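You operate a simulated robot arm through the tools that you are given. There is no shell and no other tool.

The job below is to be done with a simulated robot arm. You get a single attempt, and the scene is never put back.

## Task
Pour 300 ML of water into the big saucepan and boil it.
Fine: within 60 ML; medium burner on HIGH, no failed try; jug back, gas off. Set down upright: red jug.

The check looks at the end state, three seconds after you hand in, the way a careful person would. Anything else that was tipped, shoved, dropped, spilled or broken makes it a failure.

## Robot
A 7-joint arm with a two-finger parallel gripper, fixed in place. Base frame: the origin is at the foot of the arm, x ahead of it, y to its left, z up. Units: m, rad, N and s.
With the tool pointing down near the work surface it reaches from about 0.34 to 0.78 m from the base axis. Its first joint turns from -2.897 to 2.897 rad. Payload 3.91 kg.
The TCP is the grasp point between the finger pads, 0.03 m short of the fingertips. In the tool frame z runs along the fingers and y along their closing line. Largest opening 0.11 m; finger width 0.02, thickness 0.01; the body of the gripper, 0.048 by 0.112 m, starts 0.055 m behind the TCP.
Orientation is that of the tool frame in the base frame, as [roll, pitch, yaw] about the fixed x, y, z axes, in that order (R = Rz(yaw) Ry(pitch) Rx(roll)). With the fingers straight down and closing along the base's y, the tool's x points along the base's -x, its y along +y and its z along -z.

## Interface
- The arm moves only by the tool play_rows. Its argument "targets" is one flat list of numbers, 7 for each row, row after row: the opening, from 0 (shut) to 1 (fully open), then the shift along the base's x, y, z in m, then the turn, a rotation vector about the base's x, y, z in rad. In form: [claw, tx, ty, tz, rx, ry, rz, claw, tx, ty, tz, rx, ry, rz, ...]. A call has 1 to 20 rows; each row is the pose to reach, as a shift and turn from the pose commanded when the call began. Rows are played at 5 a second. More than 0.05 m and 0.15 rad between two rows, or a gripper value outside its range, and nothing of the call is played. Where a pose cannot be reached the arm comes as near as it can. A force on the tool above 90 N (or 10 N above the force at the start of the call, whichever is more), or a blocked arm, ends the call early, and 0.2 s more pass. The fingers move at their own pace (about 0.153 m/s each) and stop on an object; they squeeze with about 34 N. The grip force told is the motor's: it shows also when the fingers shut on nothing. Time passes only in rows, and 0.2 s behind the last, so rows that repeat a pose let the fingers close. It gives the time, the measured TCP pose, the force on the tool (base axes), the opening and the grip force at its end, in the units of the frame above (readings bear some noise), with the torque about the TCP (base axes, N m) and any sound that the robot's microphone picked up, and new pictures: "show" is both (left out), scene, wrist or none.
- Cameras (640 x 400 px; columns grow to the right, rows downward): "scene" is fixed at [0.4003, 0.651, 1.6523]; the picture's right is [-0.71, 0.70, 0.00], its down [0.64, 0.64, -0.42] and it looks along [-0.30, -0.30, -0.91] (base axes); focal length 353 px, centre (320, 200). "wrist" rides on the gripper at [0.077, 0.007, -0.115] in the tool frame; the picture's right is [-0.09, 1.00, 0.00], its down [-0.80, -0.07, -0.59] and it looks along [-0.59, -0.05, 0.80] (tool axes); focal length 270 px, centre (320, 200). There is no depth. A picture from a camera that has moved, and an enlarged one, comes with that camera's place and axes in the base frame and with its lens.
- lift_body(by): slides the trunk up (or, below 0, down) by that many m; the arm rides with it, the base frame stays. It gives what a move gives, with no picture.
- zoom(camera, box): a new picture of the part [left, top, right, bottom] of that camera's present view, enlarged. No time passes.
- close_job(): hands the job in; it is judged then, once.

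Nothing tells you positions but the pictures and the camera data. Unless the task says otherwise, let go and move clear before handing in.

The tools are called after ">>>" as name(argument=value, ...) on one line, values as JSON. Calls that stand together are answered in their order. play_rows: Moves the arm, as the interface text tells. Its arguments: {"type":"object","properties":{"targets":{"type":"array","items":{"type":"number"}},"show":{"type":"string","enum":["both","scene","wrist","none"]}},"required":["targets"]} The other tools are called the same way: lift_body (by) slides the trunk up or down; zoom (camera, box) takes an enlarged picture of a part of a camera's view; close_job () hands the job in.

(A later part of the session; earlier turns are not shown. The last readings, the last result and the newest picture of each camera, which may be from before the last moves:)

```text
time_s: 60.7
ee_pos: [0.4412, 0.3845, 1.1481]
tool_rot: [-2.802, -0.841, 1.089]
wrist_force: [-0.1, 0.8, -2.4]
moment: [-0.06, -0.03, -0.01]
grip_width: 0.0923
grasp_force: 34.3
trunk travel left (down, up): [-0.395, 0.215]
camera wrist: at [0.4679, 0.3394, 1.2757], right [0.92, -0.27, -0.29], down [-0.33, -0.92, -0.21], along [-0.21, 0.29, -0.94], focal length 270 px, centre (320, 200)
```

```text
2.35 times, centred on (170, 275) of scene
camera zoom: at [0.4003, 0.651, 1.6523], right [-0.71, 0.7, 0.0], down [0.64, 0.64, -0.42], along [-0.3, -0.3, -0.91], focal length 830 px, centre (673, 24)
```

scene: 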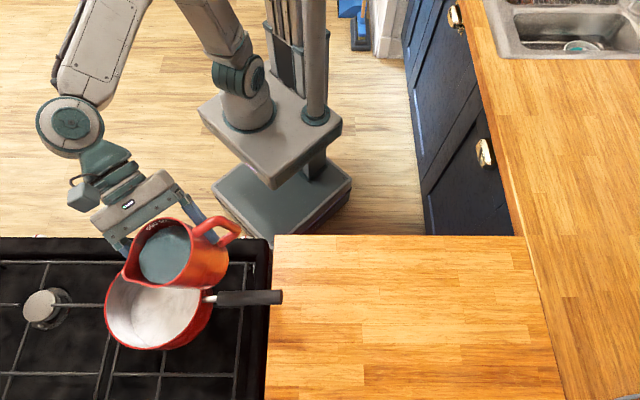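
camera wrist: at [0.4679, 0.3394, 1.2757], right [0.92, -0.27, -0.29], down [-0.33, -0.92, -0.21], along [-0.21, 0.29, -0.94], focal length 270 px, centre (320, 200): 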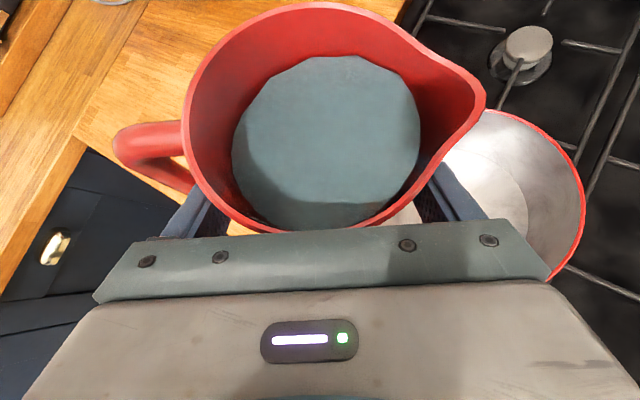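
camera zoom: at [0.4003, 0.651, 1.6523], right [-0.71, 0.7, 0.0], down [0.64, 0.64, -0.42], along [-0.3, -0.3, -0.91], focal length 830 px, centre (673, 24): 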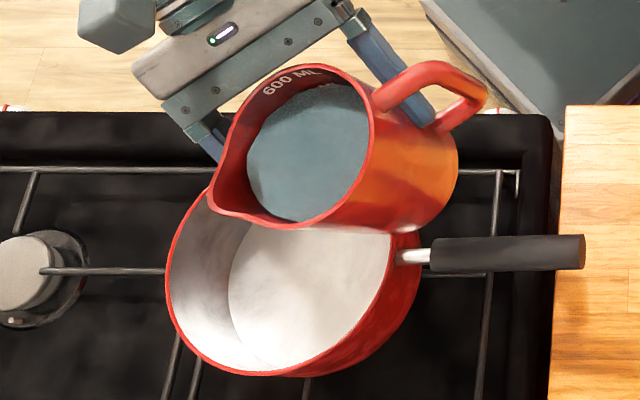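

The water behaves physically and hasn't reached the lip yet. Continuing the tilt slowly to ~26°.

>>> play_rows(targets=[0, 0, 0, 0, 0.0054, 0.0234, 0, 0, 0, 0, 0, 0.0108, 0.0468, 0, 0, 0, 0, 0, 0.0163, 0.0701, 0, 0, 0, 0, 0, 0.0217, 0.0935, 0, 0, 0, 0, 0, 0.0271, 0.1169, 0, 0, 0, 0, 0, 0.0325, 0.1403, 0, 0, 0, 0, 0, 0.0379, 0.1637, 0, 0, 0, 0, 0, 0.0434, 0.187, 0, 0, 0, 0, 0, 0.0474, 0.2046, 0, 0, 0, 0, 0, 0.0474, 0.2046, 0], show="both")

>>> zoom(camera="scene", box=[80, 190, 260, 360])

```text
time_s: 62.9
ee_pos: [0.4415, 0.3847, 1.1481]
tool_rot: [-2.517, -0.768, 0.882]
wrist_force: [-0.1, 0.0, -1.8]
moment: [-0.07, -0.02, -0.04]
grip_width: 0.0922
grasp_force: 33.5
trunk travel left (down, up): [-0.395, 0.215]
camera wrist: at [0.4938, 0.3331, 1.2652], right [0.84, -0.25, -0.48], down [-0.37, -0.91, -0.18], along [-0.39, 0.33, -0.86], focal length 270 px, centre (320, 200)
```

scene: 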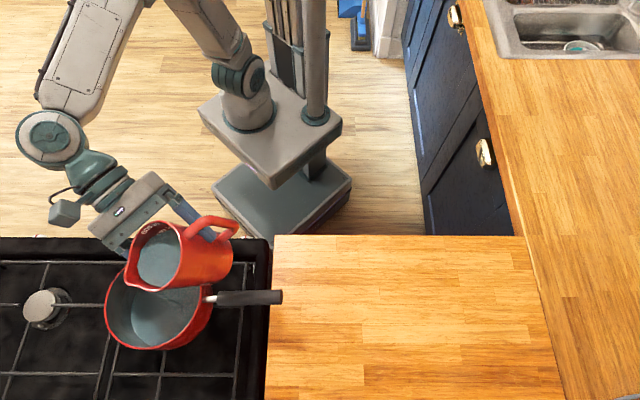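
wrist: 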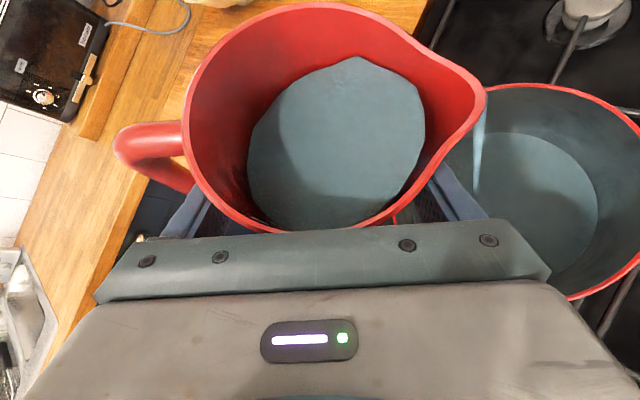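

```text
2.35 times, centred on (170, 275) of scene
camera zoom: at [0.4003, 0.651, 1.6523], right [-0.71, 0.7, 0.0], down [0.64, 0.64, -0.42], along [-0.3, -0.3, -0.91], focal length 830 px, centre (673, 24)
```

zoom: 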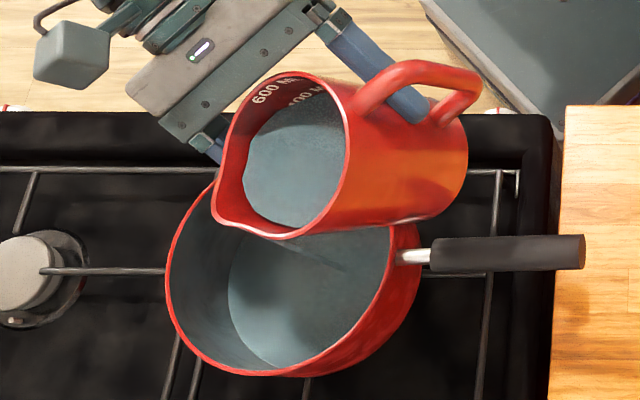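

Water is streaming into the pan from the spout. I'll hold here briefly and check whether the flow settles.

>>> play_rows(targets=[0, 0, 0, 0, 0, 0, 0, 0, 0, 0, 0, 0, 0, 0], show="both")

>>> zoom(camera="scene", box=[80, 190, 260, 360])

>>> zoom(camera="wrist", box=[400, 60, 640, 300])

```text
time_s: 63.5
ee_pos: [0.4416, 0.3848, 1.1482]
tool_rot: [-2.52, -0.767, 0.883]
wrist_force: [0.4, -0.5, -3.1]
moment: [-0.01, 0.0, -0.01]
grip_width: 0.092
grasp_force: 33.9
trunk travel left (down, up): [-0.395, 0.215]
camera wrist: at [0.4937, 0.3331, 1.2652], right [0.84, -0.25, -0.48], down [-0.37, -0.91, -0.18], along [-0.39, 0.33, -0.86], focal length 270 px, centre (320, 200)
```

scene: 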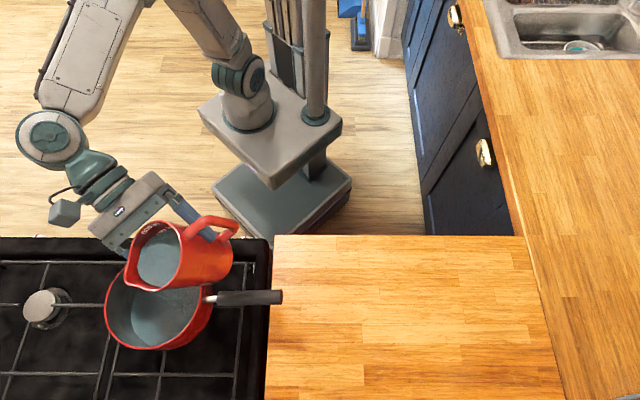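
wrist: 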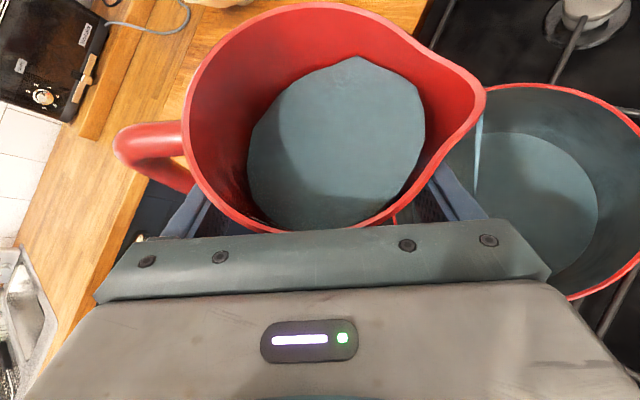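

```text
2.35 times, centred on (170, 275) of scene
camera zoom: at [0.4003, 0.651, 1.6523], right [-0.71, 0.7, 0.0], down [0.64, 0.64, -0.42], along [-0.3, -0.3, -0.91], focal length 830 px, centre (673, 24)
```

zoom: 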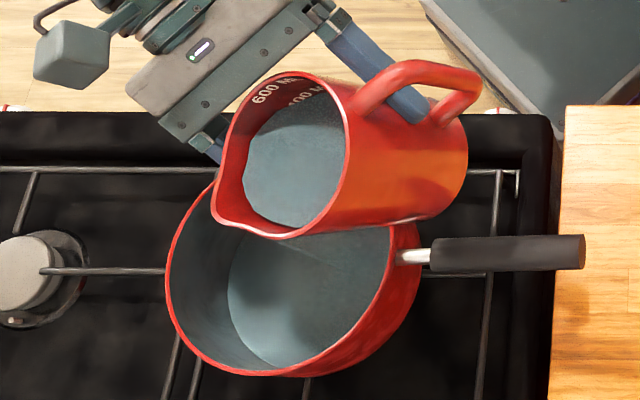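

```text
1.67 times, centred on (520, 180) of wrist
camera zoom: at [0.4937, 0.3331, 1.2652], right [0.84, -0.25, -0.48], down [-0.37, -0.91, -0.18], along [-0.39, 0.33, -0.86], focal length 450 px, centre (-13, 233)
```

zoom: 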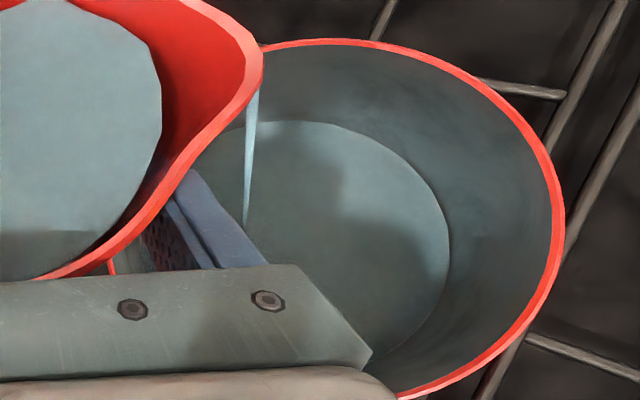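

>>> play_rows(targets=[0, 0, 0, 0, 0, 0, 0, 0, 0, 0, 0, 0, 0, 0, 0, 0, 0, 0, 0, 0, 0, 0, 0, 0, 0, 0, 0, 0], show="both")

>>> zoom(camera="scene", box=[80, 190, 260, 360])

>>> zoom(camera="wrist", box=[400, 60, 640, 300])

```text
time_s: 64.5
ee_pos: [0.4406, 0.3851, 1.1483]
tool_rot: [-2.521, -0.767, 0.882]
wrist_force: [-0.1, 0.4, -3.1]
moment: [-0.07, -0.03, 0.03]
grip_width: 0.0921
grasp_force: 33.6
trunk travel left (down, up): [-0.395, 0.215]
camera wrist: at [0.4937, 0.3331, 1.2652], right [0.84, -0.25, -0.48], down [-0.37, -0.91, -0.18], along [-0.39, 0.33, -0.86], focal length 270 px, centre (320, 200)
```

scene: 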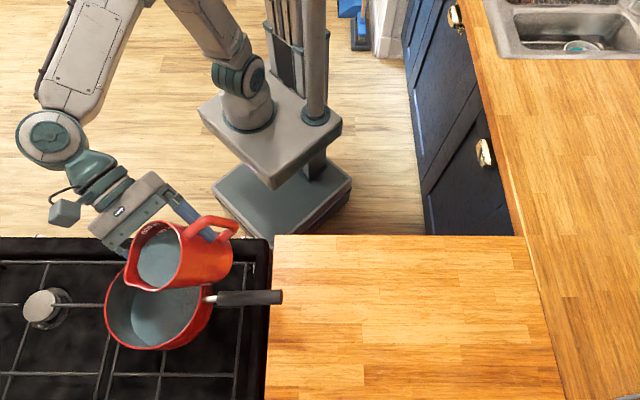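
wrist: 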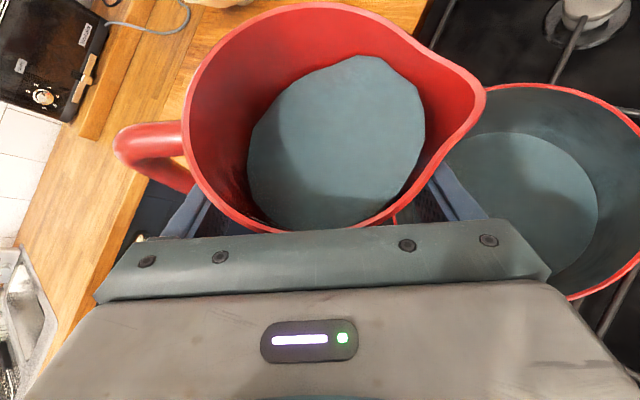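

```text
2.35 times, centred on (170, 275) of scene
camera zoom: at [0.4003, 0.651, 1.6523], right [-0.71, 0.7, 0.0], down [0.64, 0.64, -0.42], along [-0.3, -0.3, -0.91], focal length 830 px, centre (673, 24)
```

zoom: 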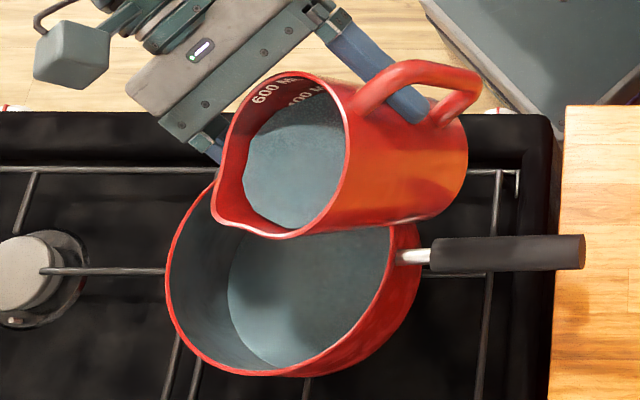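

```text
1.67 times, centred on (520, 180) of wrist
camera zoom: at [0.4937, 0.3331, 1.2652], right [0.84, -0.25, -0.48], down [-0.37, -0.91, -0.18], along [-0.39, 0.33, -0.86], focal length 450 px, centre (-13, 233)
```

zoom: 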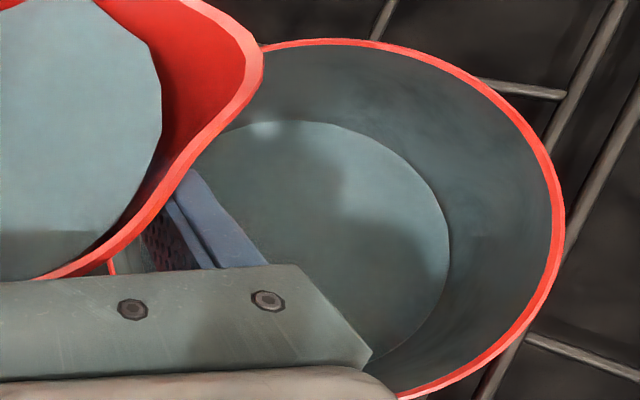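

The flow has stopped at this tilt, so each angle pours a fixed amount. I'll tilt further, slowly, to ~37° and let it settle.

>>> play_rows(targets=[0, 0, 0, 0, 0.0045, 0.0195, 0, 0, 0, 0, 0, 0.009, 0.039, 0, 0, 0, 0, 0, 0.0135, 0.0585, 0, 0, 0, 0, 0, 0.0181, 0.0779, 0, 0, 0, 0, 0, 0.0226, 0.0974, 0, 0, 0, 0, 0, 0.0271, 0.1169, 0, 0, 0, 0, 0, 0.0316, 0.1364, 0, 0, 0, 0, 0, 0.0361, 0.1559, 0, 0, 0, 0, 0, 0.0406, 0.1754, 0, 0, 0, 0, 0, 0.0452, 0.1948, 0, 0, 0, 0, 0, 0.0452, 0.1948, 0, 0, 0, 0, 0, 0.0452, 0.1948, 0, 0, 0, 0, 0, 0.0452, 0.1948, 0, 0, 0, 0, 0, 0.0452, 0.1948, 0, 0, 0, 0, 0, 0.0452, 0.1948, 0, 0, 0, 0, 0, 0.0452, 0.1948, 0], show="both")

>>> zoom(camera="scene", box=[80, 190, 260, 360])

>>> zoom(camera="wrist", box=[400, 60, 640, 300])

```text
time_s: 67.9
ee_pos: [0.4413, 0.3852, 1.1472]
tool_rot: [-2.291, -0.665, 0.733]
wrist_force: [0.0, -0.7, -2.3]
moment: [-0.07, -0.05, 0.01]
grip_width: 0.0922
grasp_force: 34.0
trunk travel left (down, up): [-0.395, 0.215]
camera wrist: at [0.5153, 0.3282, 1.2505], right [0.73, -0.23, -0.64], down [-0.41, -0.9, -0.14], along [-0.55, 0.37, -0.75], focal length 270 px, centre (320, 200)
```

scene: 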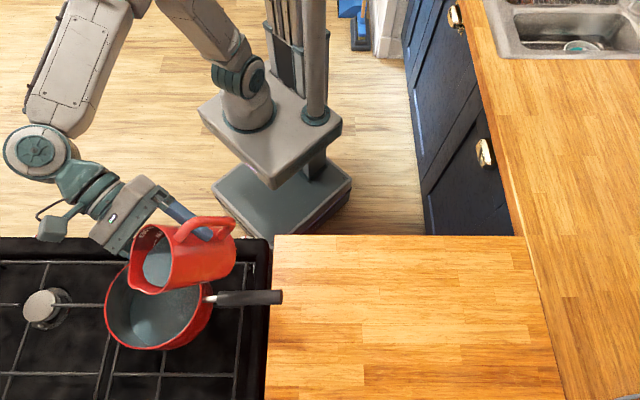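
wrist: 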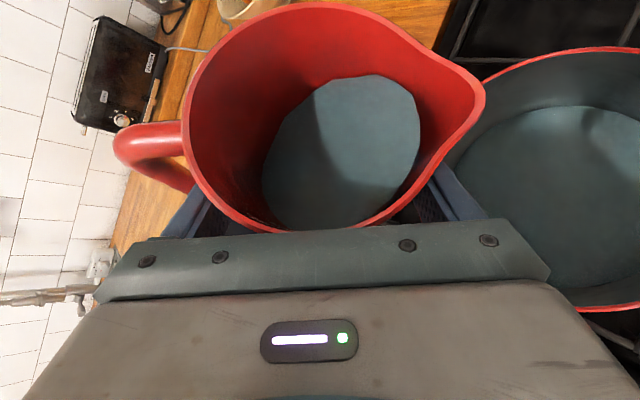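

```text
2.35 times, centred on (170, 275) of scene
camera zoom: at [0.4003, 0.651, 1.6523], right [-0.71, 0.7, 0.0], down [0.64, 0.64, -0.42], along [-0.3, -0.3, -0.91], focal length 830 px, centre (673, 24)
```

zoom: 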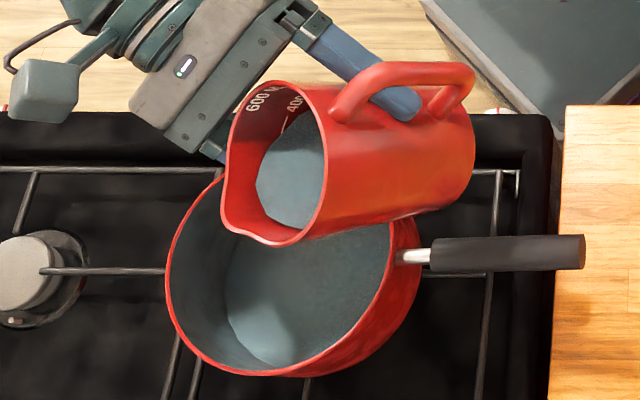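

```text
1.67 times, centred on (520, 180) of wrist
camera zoom: at [0.5153, 0.3282, 1.2505], right [0.73, -0.23, -0.64], down [-0.41, -0.9, -0.14], along [-0.55, 0.37, -0.75], focal length 450 px, centre (-13, 233)
```

zoom: 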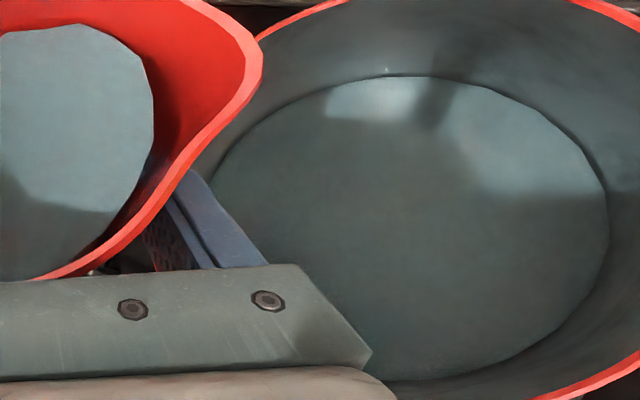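

I'll level the jug and move it aside so the scene camera can see the pan's graduation marks.

>>> play_rows(targets=[0, 0, 0, 0, -0.0248, -0.107, 0, 0, 0, 0, 0, -0.0496, -0.214, 0, 0, 0, 0, 0, -0.0745, -0.3213, 0, 0, 0, 0, 0, -0.0993, -0.4283, 0, 0, 0, 0, 0, -0.1242, -0.5357, 0, 0, 0, 0, 0, -0.1468, -0.6332, 0, 0, -0.03, 0.03, 0.01, -0.1468, -0.6332, 0, 0, -0.06, 0.06, 0.02, -0.1468, -0.6332, 0, 0, -0.09, 0.09, 0.02, -0.1468, -0.6332, 0, 0, -0.12, 0.12, 0.02, -0.1468, -0.6332, 0], show="scene")

>>> zoom(camera="scene", box=[100, 240, 220, 360])

>>> zoom(camera="scene", box=[120, 245, 220, 315])

```text
time_s: 70.1
ee_pos: [0.3202, 0.5066, 1.168]
tool_rot: [3.113, -0.871, 1.367]
wrist_force: [-0.6, 0.2, -2.3]
moment: [-0.09, 0.0, 0.01]
grip_width: 0.0922
grasp_force: 33.8
trunk travel left (down, up): [-0.395, 0.215]
```

scene: 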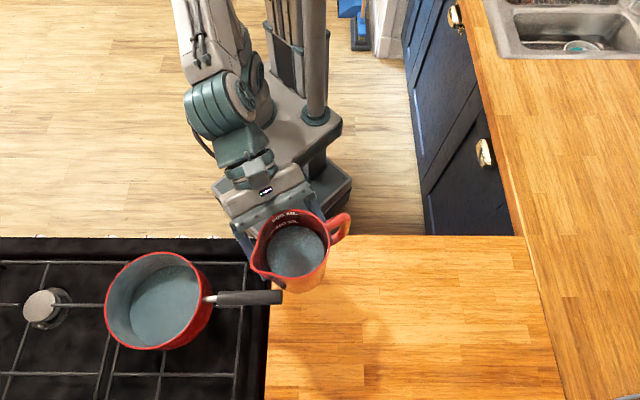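

```text
3.33 times, centred on (160, 300) of scene
camera zoom: at [0.4003, 0.651, 1.6523], right [-0.71, 0.7, 0.0], down [0.64, 0.64, -0.42], along [-0.3, -0.3, -0.91], focal length 1176 px, centre (853, -133)
```

zoom: 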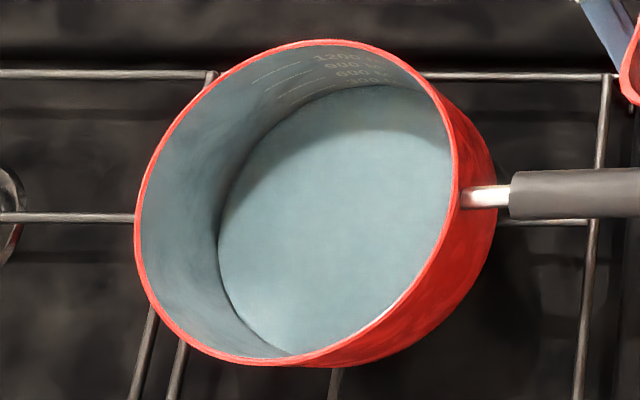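

```text
5.71 times, centred on (170, 280) of scene
camera zoom: at [0.4003, 0.651, 1.6523], right [-0.71, 0.7, 0.0], down [0.64, 0.64, -0.42], along [-0.3, -0.3, -0.91], focal length 2016 px, centre (1177, -257)
```

zoom: 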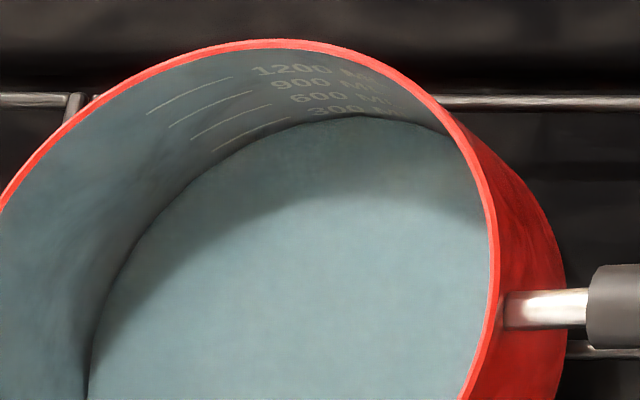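

>>> zoom(camera="scene", box=[135, 252, 195, 292])

>>> zoom(camera="scene", box=[235, 195, 355, 295])

```text
10.00 times, centred on (165, 272) of scene
camera zoom: at [0.4003, 0.651, 1.6523], right [-0.71, 0.7, 0.0], down [0.64, 0.64, -0.42], along [-0.3, -0.3, -0.91], focal length 3527 px, centre (1870, -520)
```

zoom: 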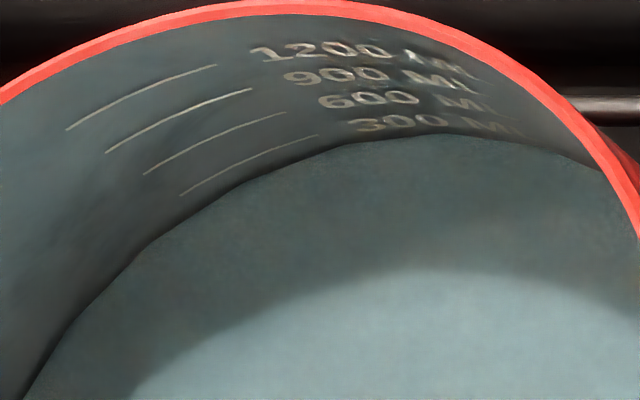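

```text
4.00 times, centred on (295, 245) of scene
camera zoom: at [0.4003, 0.651, 1.6523], right [-0.71, 0.7, 0.0], down [0.64, 0.64, -0.42], along [-0.3, -0.3, -0.91], focal length 1411 px, centre (420, 20)
```

zoom: 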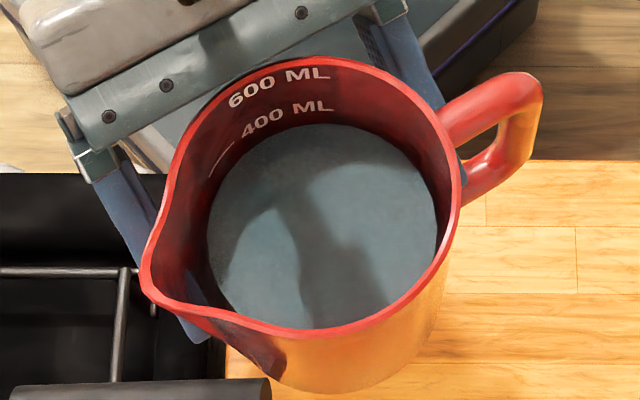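

>>> zoom(camera="scene", box=[144, 256, 174, 276])

>>> zoom(camera="scene", box=[280, 205, 330, 245])

```text
16.00 times, centred on (159, 266) of scene
camera zoom: at [0.4003, 0.651, 1.6523], right [-0.71, 0.7, 0.0], down [0.64, 0.64, -0.42], along [-0.3, -0.3, -0.91], focal length 5644 px, centre (2896, -856)
```

zoom: 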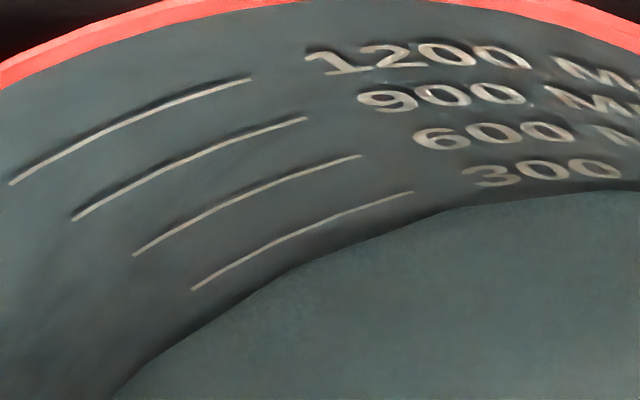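

```text
10.00 times, centred on (305, 225) of scene
camera zoom: at [0.4003, 0.651, 1.6523], right [-0.71, 0.7, 0.0], down [0.64, 0.64, -0.42], along [-0.3, -0.3, -0.91], focal length 3527 px, centre (470, -50)
```

zoom: 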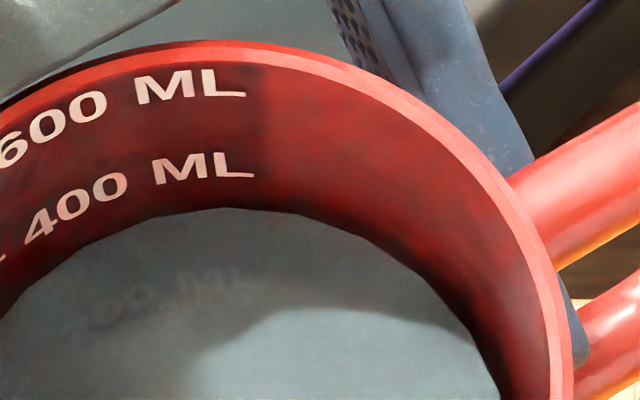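

>>> zoom(camera="scene", box=[252, 208, 306, 248])

```text
10.00 times, centred on (279, 228) of scene
camera zoom: at [0.4003, 0.651, 1.6523], right [-0.71, 0.7, 0.0], down [0.64, 0.64, -0.42], along [-0.3, -0.3, -0.91], focal length 3527 px, centre (730, -80)
```

zoom: 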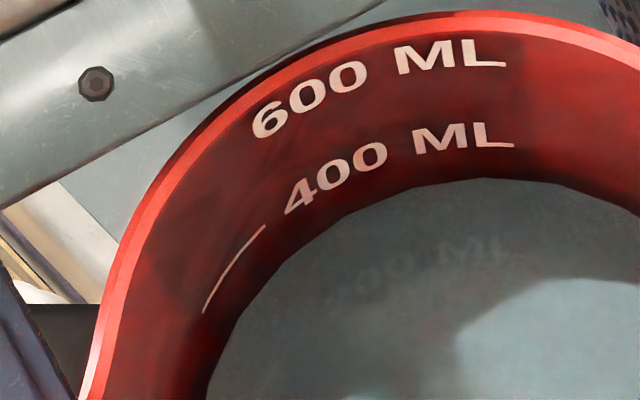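

Reading the marks, the pan holds roughly 140–160 ML, about half the target, and the jug is down a matching amount. I'll return to the pour pose and tilt a bit further, to ~44°.

>>> play_rows(targets=[0, 0.03, -0.03, 0, 0, 0, 0, 0, 0.06, -0.06, 0, 0, 0, 0, 0, 0.09, -0.09, 0, 0, 0, 0, 0, 0.12, -0.12, -0.02, 0, 0, 0, 0, 0.12, -0.12, -0.02, 0.0271, 0.1169, 0, 0, 0.12, -0.12, -0.02, 0.0542, 0.2338, 0, 0, 0.12, -0.12, -0.02, 0.0813, 0.3507, 0, 0, 0.12, -0.12, -0.02, 0.1084, 0.4676, 0, 0, 0.12, -0.12, -0.02, 0.131, 0.565, 0], show="none")

>>> play_rows(targets=[0, 0, 0, 0, 0.0045, 0.0195, 0, 0, 0, 0, 0, 0.009, 0.039, 0, 0, 0, 0, 0, 0.0135, 0.0585, 0, 0, 0, 0, 0, 0.0181, 0.0779, 0, 0, 0, 0, 0, 0.0226, 0.0974, 0, 0, 0, 0, 0, 0.0271, 0.1169, 0, 0, 0, 0, 0, 0.0316, 0.1364, 0, 0, 0, 0, 0, 0.0361, 0.1559, 0, 0, 0, 0, 0, 0.0406, 0.1754, 0, 0, 0, 0, 0, 0.0424, 0.1832, 0, 0, 0, 0, 0, 0.0424, 0.1832, 0, 0, 0, 0, 0, 0.0424, 0.1832, 0, 0, 0, 0, 0, 0.0424, 0.1832, 0, 0, 0, 0, 0, 0.0424, 0.1832, 0, 0, 0, 0, 0, 0.0424, 0.1832, 0, 0, 0, 0, 0, 0.0424, 0.1832, 0, 0, 0, 0, 0, 0.0424, 0.1832, 0], show="both")

```text
time_s: 72.1
ee_pos: [0.442, 0.384, 1.1481]
tool_rot: [-2.365, -0.703, 0.778]
wrist_force: [0.6, -0.1, -2.6]
moment: [-0.03, -0.04, -0.03]
grip_width: 0.0922
grasp_force: 34.4
trunk travel left (down, up): [-0.395, 0.215]
```

```text
time_s: 75.7
ee_pos: [0.4419, 0.3857, 1.1477]
tool_rot: [-2.175, -0.595, 0.663]
wrist_force: [0.2, -0.1, -2.7]
moment: [-0.06, -0.06, 0.0]
grip_width: 0.0919
grasp_force: 34.4
trunk travel left (down, up): [-0.395, 0.215]
camera wrist: at [0.5265, 0.3252, 1.2397], right [0.65, -0.21, -0.73], down [-0.42, -0.9, -0.12], along [-0.63, 0.39, -0.67], focal length 270 px, centre (320, 200)
```

scene: 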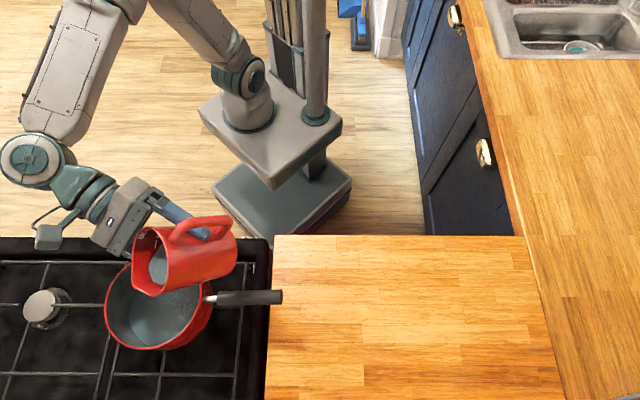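
wrist: 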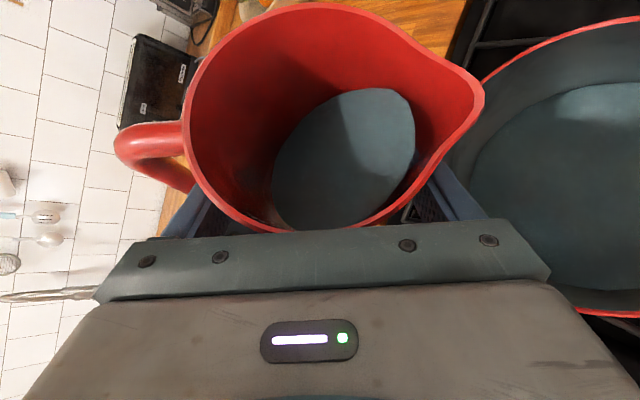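

>>> play_rows(targets=[0, 0, 0, 0, -0.0289, -0.1247, 0, 0, 0, 0, 0, -0.0578, -0.2494, 0, 0, 0, 0, 0, -0.0867, -0.3741, 0, 0, 0, 0, 0, -0.1156, -0.4988, 0, 0, 0, 0, 0, -0.1445, -0.6235, 0, 0, 0, 0, 0, -0.1734, -0.7482, 0, 0, -0.03, 0.03, 0.01, -0.1734, -0.7482, 0, 0, -0.06, 0.06, 0.02, -0.1734, -0.7482, 0, 0, -0.09, 0.09, 0.02, -0.1734, -0.7482, 0, 0, -0.12, 0.12, 0.02, -0.1734, -0.7482, 0], show="scene")

>>> zoom(camera="scene", box=[144, 256, 174, 276])

>>> zoom(camera="scene", box=[252, 208, 312, 248])

```text
time_s: 77.9
ee_pos: [0.3212, 0.5056, 1.1679]
tool_rot: [3.114, -0.871, 1.367]
wrist_force: [-0.1, 0.3, -1.5]
moment: [-0.03, 0.0, -0.02]
grip_width: 0.0921
grasp_force: 34.1
trunk travel left (down, up): [-0.395, 0.215]
```

scene: 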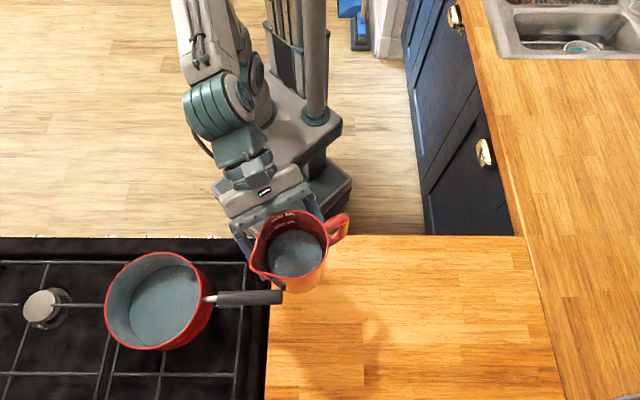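

```text
16.00 times, centred on (159, 266) of scene
camera zoom: at [0.4003, 0.651, 1.6523], right [-0.71, 0.7, 0.0], down [0.64, 0.64, -0.42], along [-0.3, -0.3, -0.91], focal length 5644 px, centre (2896, -856)
```

zoom: 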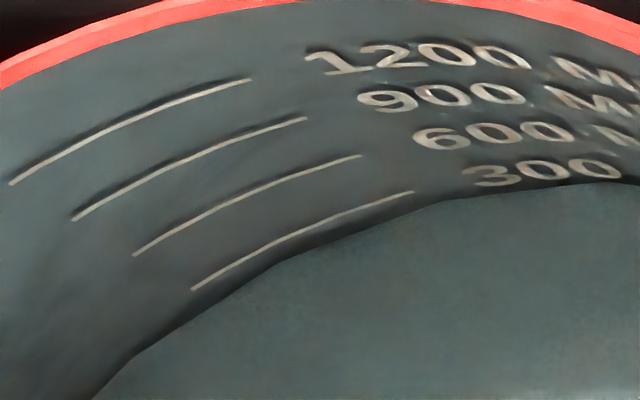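

```text
10.00 times, centred on (282, 228) of scene
camera zoom: at [0.4003, 0.651, 1.6523], right [-0.71, 0.7, 0.0], down [0.64, 0.64, -0.42], along [-0.3, -0.3, -0.91], focal length 3527 px, centre (700, -80)
```

zoom: 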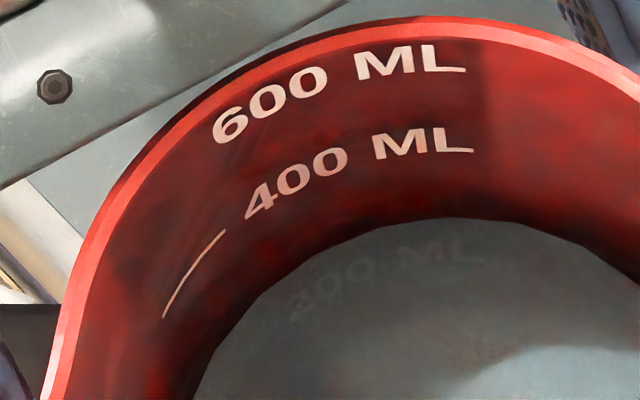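

About 210–240 ML in the pan now. One more pour increment to ~50.5° should bring it near 300.

>>> play_rows(targets=[0, 0.03, -0.03, 0, 0, 0, 0, 0, 0.06, -0.06, 0, 0, 0, 0, 0, 0.09, -0.09, 0, 0, 0, 0, 0, 0.12, -0.12, -0.02, 0, 0, 0, 0, 0.12, -0.12, -0.02, 0.0325, 0.1403, 0, 0, 0.12, -0.12, -0.02, 0.065, 0.2806, 0, 0, 0.12, -0.12, -0.02, 0.0975, 0.4208, 0, 0, 0.12, -0.12, -0.02, 0.13, 0.5611, 0, 0, 0.12, -0.12, -0.02, 0.158, 0.6819, 0], show="none")

>>> play_rows(targets=[0, 0, 0, 0, 0.0045, 0.0195, 0, 0, 0, 0, 0, 0.009, 0.039, 0, 0, 0, 0, 0, 0.0135, 0.0585, 0, 0, 0, 0, 0, 0.0181, 0.0779, 0, 0, 0, 0, 0, 0.0226, 0.0974, 0, 0, 0, 0, 0, 0.0271, 0.1169, 0, 0, 0, 0, 0, 0.0316, 0.1364, 0, 0, 0, 0, 0, 0.0361, 0.1559, 0, 0, 0, 0, 0, 0.0418, 0.1802, 0, 0, 0, 0, 0, 0.0418, 0.1802, 0, 0, 0, 0, 0, 0.0418, 0.1802, 0, 0, 0, 0, 0, 0.0418, 0.1802, 0, 0, 0, 0, 0, 0.0418, 0.1802, 0, 0, 0, 0, 0, 0.0418, 0.1802, 0, 0, 0, 0, 0, 0.0418, 0.1802, 0, 0, 0, 0, 0, 0.0418, 0.1802, 0], show="both")

>>> play_rows(targets=[0, 0, 0, 0, -0.0311, -0.134, 0, 0, 0, 0, 0, -0.0621, -0.268, 0, 0, 0, 0, 0, -0.0932, -0.402, 0, 0, 0, 0, 0, -0.1242, -0.536, 0, 0, 0, 0, 0, -0.1553, -0.67, 0, 0, 0, 0, 0, -0.1864, -0.804, 0, 0, 0, 0, 0, -0.1998, -0.8622, 0, 0, -0.03, 0.03, 0.01, -0.1998, -0.8622, 0, 0, -0.06, 0.06, 0.02, -0.1998, -0.8622, 0, 0, -0.09, 0.09, 0.02, -0.1998, -0.8622, 0, 0, -0.12, 0.12, 0.02, -0.1998, -0.8622, 0], show="both")

>>> zoom(camera="scene", box=[144, 256, 174, 276])

>>> zoom(camera="scene", box=[252, 208, 312, 248])

```text
time_s: 79.9
ee_pos: [0.4409, 0.386, 1.1483]
tool_rot: [-2.237, -0.634, 0.7]
wrist_force: [0.0, 0.5, -1.9]
moment: [-0.05, -0.05, 0.0]
grip_width: 0.0922
grasp_force: 34.2
trunk travel left (down, up): [-0.395, 0.215]
```

```text
time_s: 83.3
ee_pos: [0.4406, 0.3849, 1.1487]
tool_rot: [-2.071, -0.519, 0.609]
wrist_force: [0.3, 0.4, -2.8]
moment: [-0.08, -0.04, 0.01]
grip_width: 0.0921
grasp_force: 34.0
trunk travel left (down, up): [-0.395, 0.215]
camera wrist: at [0.5362, 0.3232, 1.2284], right [0.57, -0.19, -0.8], down [-0.43, -0.9, -0.1], along [-0.7, 0.4, -0.59], focal length 270 px, centre (320, 200)
```

scene: 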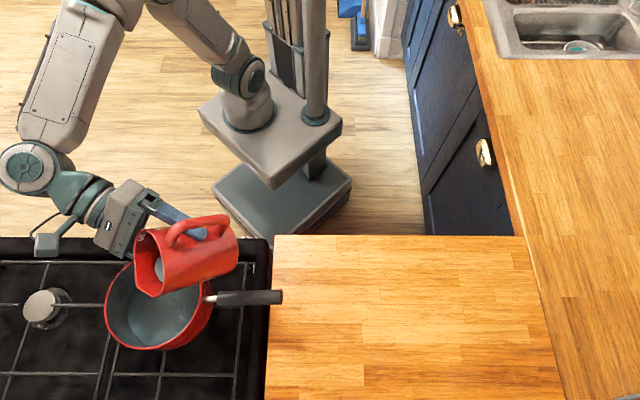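
wrist: 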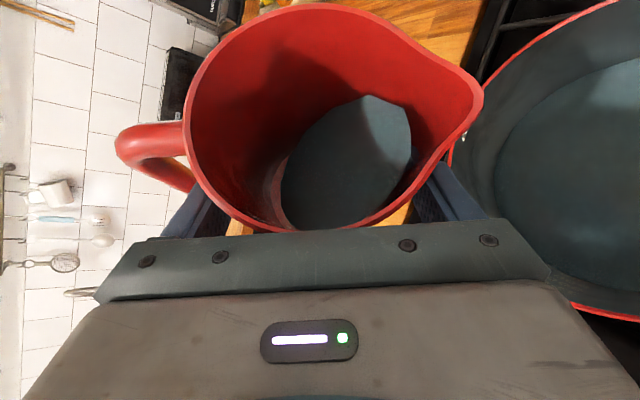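

```text
time_s: 85.7
ee_pos: [0.3205, 0.5039, 1.1678]
tool_rot: [3.114, -0.869, 1.367]
wrist_force: [-0.2, 0.4, -2.7]
moment: [-0.06, -0.04, 0.02]
grip_width: 0.092
grasp_force: 33.6
trunk travel left (down, up): [-0.395, 0.215]
camera wrist: at [0.3162, 0.4652, 1.3006], right [0.96, -0.28, -0.05], down [-0.28, -0.93, -0.23], along [0.02, 0.23, -0.97], focal length 270 px, centre (320, 200)
```

scene: 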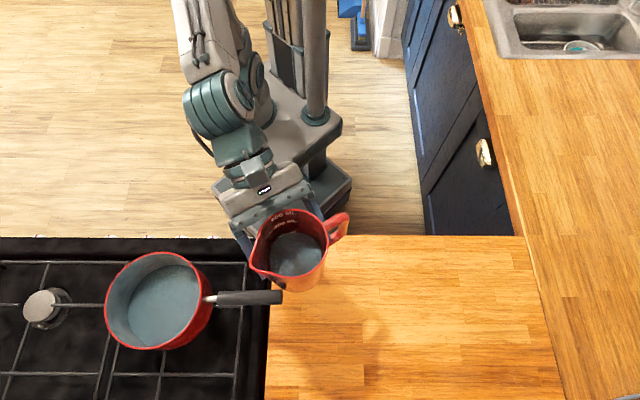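
wrist: 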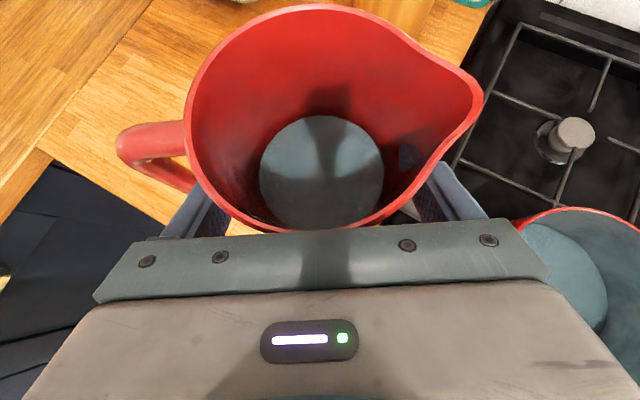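

```text
16.00 times, centred on (159, 266) of scene
camera zoom: at [0.4003, 0.651, 1.6523], right [-0.71, 0.7, 0.0], down [0.64, 0.64, -0.42], along [-0.3, -0.3, -0.91], focal length 5644 px, centre (2896, -856)
```

zoom: 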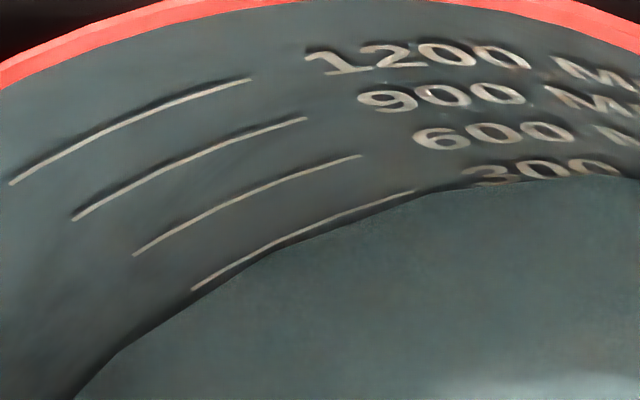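

```text
10.00 times, centred on (282, 228) of scene
camera zoom: at [0.4003, 0.651, 1.6523], right [-0.71, 0.7, 0.0], down [0.64, 0.64, -0.42], along [-0.3, -0.3, -0.91], focal length 3527 px, centre (700, -80)
```

zoom: 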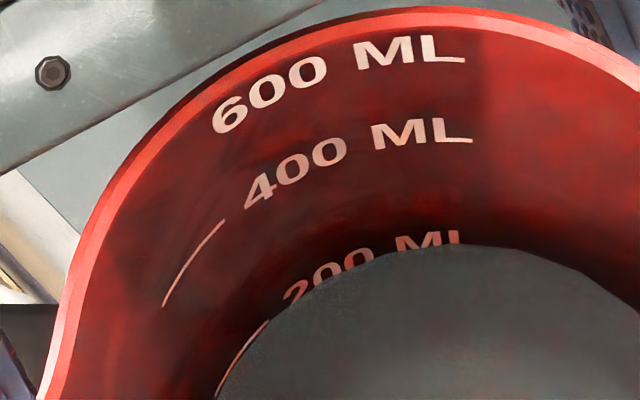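

The pan level is now just under the 300 line (~275–285 ML). I'll add a small final increment (~2° more) to centre it.

>>> play_rows(targets=[0, 0.03, -0.03, 0, 0, 0, 0, 0, 0.06, -0.06, 0, 0, 0, 0, 0, 0.09, -0.09, 0, 0, 0, 0, 0, 0.12, -0.12, -0.02, 0, 0, 0, 0, 0.12, -0.12, -0.02, 0.0325, 0.1403, 0, 0, 0.12, -0.12, -0.02, 0.065, 0.2806, 0, 0, 0.12, -0.12, -0.02, 0.0975, 0.4208, 0, 0, 0.12, -0.12, -0.02, 0.13, 0.5611, 0, 0, 0.12, -0.12, -0.02, 0.1625, 0.7014, 0, 0, 0.12, -0.12, -0.02, 0.1874, 0.8086, 0], show="none")

>>> play_rows(targets=[0, 0, 0, 0, 0.0045, 0.0195, 0, 0, 0, 0, 0, 0.009, 0.039, 0, 0, 0, 0, 0, 0.0135, 0.0585, 0, 0, 0, 0, 0, 0.0181, 0.0779, 0, 0, 0, 0, 0, 0.0203, 0.0877, 0, 0, 0, 0, 0, 0.0203, 0.0877, 0, 0, 0, 0, 0, 0.0203, 0.0877, 0, 0, 0, 0, 0, 0.0203, 0.0877, 0, 0, 0, 0, 0, 0.0203, 0.0877, 0, 0, 0, 0, 0, 0.0203, 0.0877, 0, 0, 0, 0, 0, 0.0203, 0.0877, 0], show="wrist")

>>> play_rows(targets=[0, 0, 0, 0, -0.0311, -0.134, 0, 0, 0, 0, 0, -0.0621, -0.268, 0, 0, 0, 0, 0, -0.0932, -0.402, 0, 0, 0, 0, 0, -0.1242, -0.536, 0, 0, 0, 0, 0, -0.1553, -0.67, 0, 0, 0, 0, 0, -0.1864, -0.804, 0, 0, 0, 0, 0, -0.2077, -0.8963, 0, 0, -0.03, 0.03, 0.01, -0.2077, -0.8963, 0, 0, -0.06, 0.06, 0.02, -0.2077, -0.8963, 0, 0, -0.09, 0.09, 0.02, -0.2077, -0.8963, 0, 0, -0.12, 0.12, 0.02, -0.2077, -0.8963, 0], show="both")

>>> zoom(camera="scene", box=[144, 256, 174, 276])

>>> zoom(camera="scene", box=[252, 208, 312, 248])

```text
time_s: 87.9
ee_pos: [0.4418, 0.3854, 1.1465]
tool_rot: [-2.114, -0.553, 0.63]
wrist_force: [-0.5, -0.2, -2.2]
moment: [-0.09, -0.05, 0.0]
grip_width: 0.0916
grasp_force: 33.7
trunk travel left (down, up): [-0.395, 0.215]
```

```text
time_s: 90.3
ee_pos: [0.4411, 0.3849, 1.1478]
tool_rot: [-2.04, -0.497, 0.592]
wrist_force: [-0.2, 0.7, -3.1]
moment: [-0.05, -0.08, -0.03]
grip_width: 0.0921
grasp_force: 33.8
trunk travel left (down, up): [-0.395, 0.215]
camera wrist: at [0.5386, 0.3226, 1.2241], right [0.54, -0.18, -0.82], down [-0.44, -0.9, -0.09], along [-0.72, 0.41, -0.56], focal length 270 px, centre (320, 200)
```

wrist: 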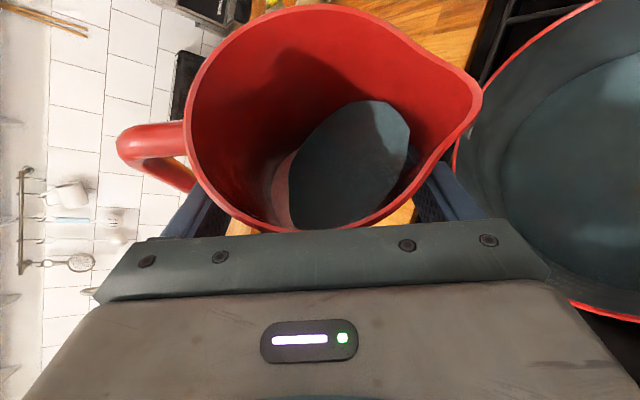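

```text
time_s: 92.7
ee_pos: [0.3203, 0.5061, 1.1683]
tool_rot: [3.114, -0.871, 1.366]
wrist_force: [-0.7, 0.4, -2.7]
moment: [-0.04, -0.07, 0.0]
grip_width: 0.092
grasp_force: 34.3
trunk travel left (down, up): [-0.395, 0.215]
camera wrist: at [0.317, 0.4677, 1.3005], right [0.96, -0.28, -0.05], down [-0.28, -0.93, -0.23], along [0.02, 0.23, -0.97], focal length 270 px, centre (320, 200)
```

scene: 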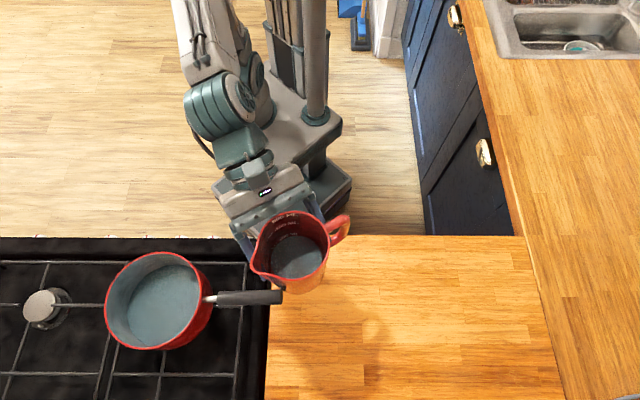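
wrist: 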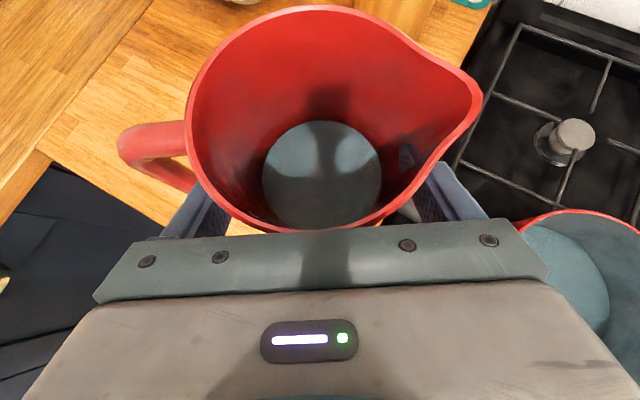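

```text
16.00 times, centred on (159, 266) of scene
camera zoom: at [0.4003, 0.651, 1.6523], right [-0.71, 0.7, 0.0], down [0.64, 0.64, -0.42], along [-0.3, -0.3, -0.91], focal length 5644 px, centre (2896, -856)
```

zoom: 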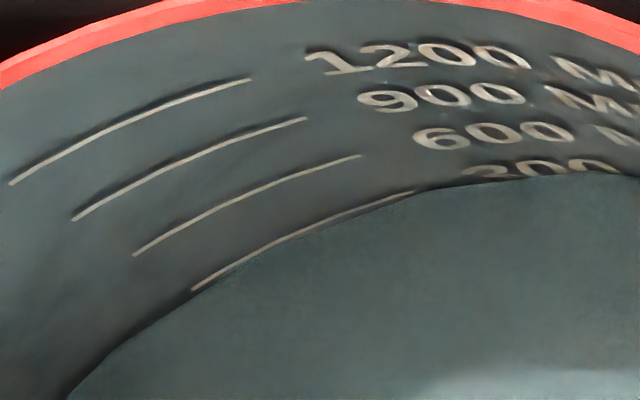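

```text
10.00 times, centred on (282, 228) of scene
camera zoom: at [0.4003, 0.651, 1.6523], right [-0.71, 0.7, 0.0], down [0.64, 0.64, -0.42], along [-0.3, -0.3, -0.91], focal length 3527 px, centre (700, -80)
```

zoom: 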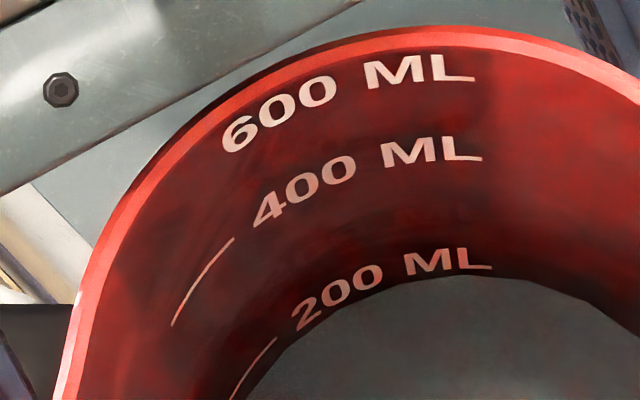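

The pan's water edge is now right at the 300 line. I'll return the jug to its original spot, reversing the carry path.

>>> play_rows(targets=[0, -0.0165, 0.0241, 0, 0, 0, 0.1175, 0, -0.0329, 0.0482, 0, 0, 0, 0.235, 0, -0.0494, 0.0723, 0, 0, 0, 0.3525, 0, -0.0658, 0.0965, 0, 0, 0, 0.47, 0, -0.0823, 0.1206, 0, 0, 0, 0.5875, 0, -0.0987, 0.1447, 0, 0, 0, 0.705, 0, -0.1152, 0.1688, 0, 0, 0, 0.8225, 0, -0.1316, 0.1929, 0, 0, 0, 0.94, 0, -0.1316, 0.1929, -0.035, 0, 0, 0.94, 0, -0.1316, 0.1929, -0.07, 0, 0, 0.94, 0, -0.1316, 0.1929, -0.105, 0, 0, 0.94, 0, -0.1316, 0.1929, -0.14, 0, 0, 0.94, 0, -0.1316, 0.1929, -0.155, 0, 0, 0.94, 0, -0.1316, 0.1929, -0.165, 0, 0, 0.94, 0, -0.1316, 0.1929, -0.165, 0, 0, 0.94], show="both")

```text
time_s: 95.9
ee_pos: [0.1904, 0.6979, 1.0022]
tool_rot: [3.117, -0.872, 2.307]
wrist_force: [0.6, 0.3, -2.5]
moment: [0.01, -0.06, -0.02]
grip_width: 0.0922
grasp_force: 34.2
trunk travel left (down, up): [-0.395, 0.215]
camera wrist: at [0.2192, 0.672, 1.1346], right [0.79, 0.61, -0.05], down [0.59, -0.78, -0.23], along [-0.18, 0.15, -0.97], focal length 270 px, centre (320, 200)
```

scene: 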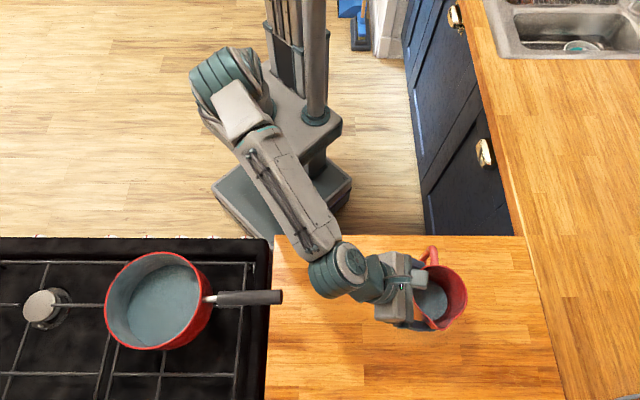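
wrist: 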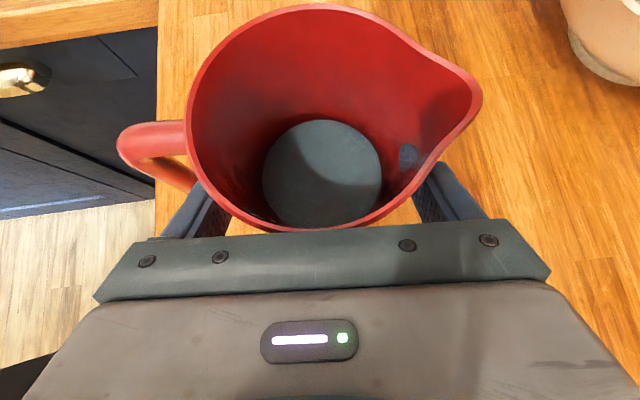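

>>> play_rows(targets=[0, 0, 0, -0.006, 0, 0, 0, 0, 0, 0, -0.012, 0, 0, 0, 0, 0, 0, -0.0175, 0, 0, 0, 0, 0, 0, -0.0175, 0, 0, 0], show="scene")

>>> zoom(camera="scene", box=[340, 220, 500, 340])

```text
time_s: 96.9
ee_pos: [0.1904, 0.6976, 0.9849]
tool_rot: [3.112, -0.873, 2.308]
wrist_force: [0.0, 2.2, 5.5]
moment: [0.16, 0.23, -0.11]
grip_width: 0.0922
grasp_force: 34.3
trunk travel left (down, up): [-0.395, 0.215]
```

scene: 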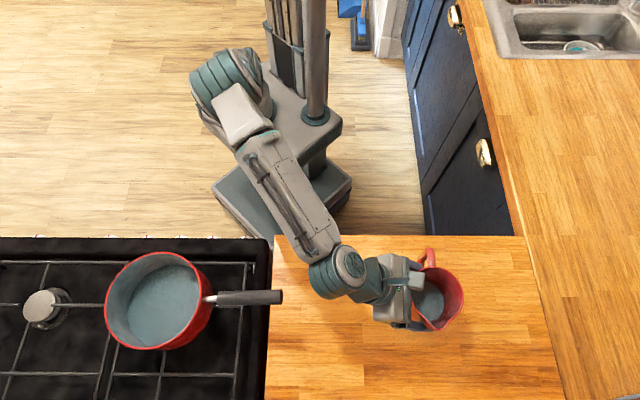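

```text
3.33 times, centred on (420, 280) of scene
camera zoom: at [0.4003, 0.651, 1.6523], right [-0.71, 0.7, 0.0], down [0.64, 0.64, -0.42], along [-0.3, -0.3, -0.91], focal length 1176 px, centre (-13, -67)
```

zoom: 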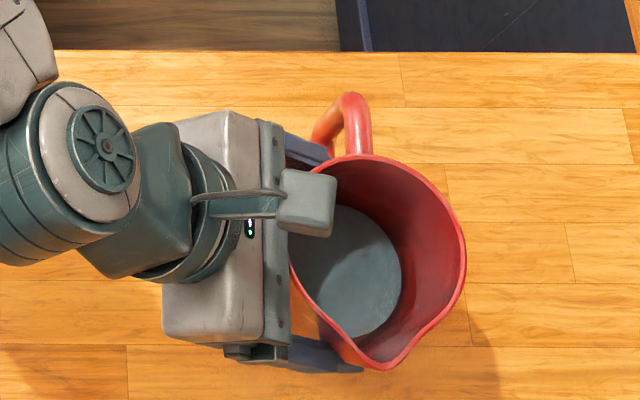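

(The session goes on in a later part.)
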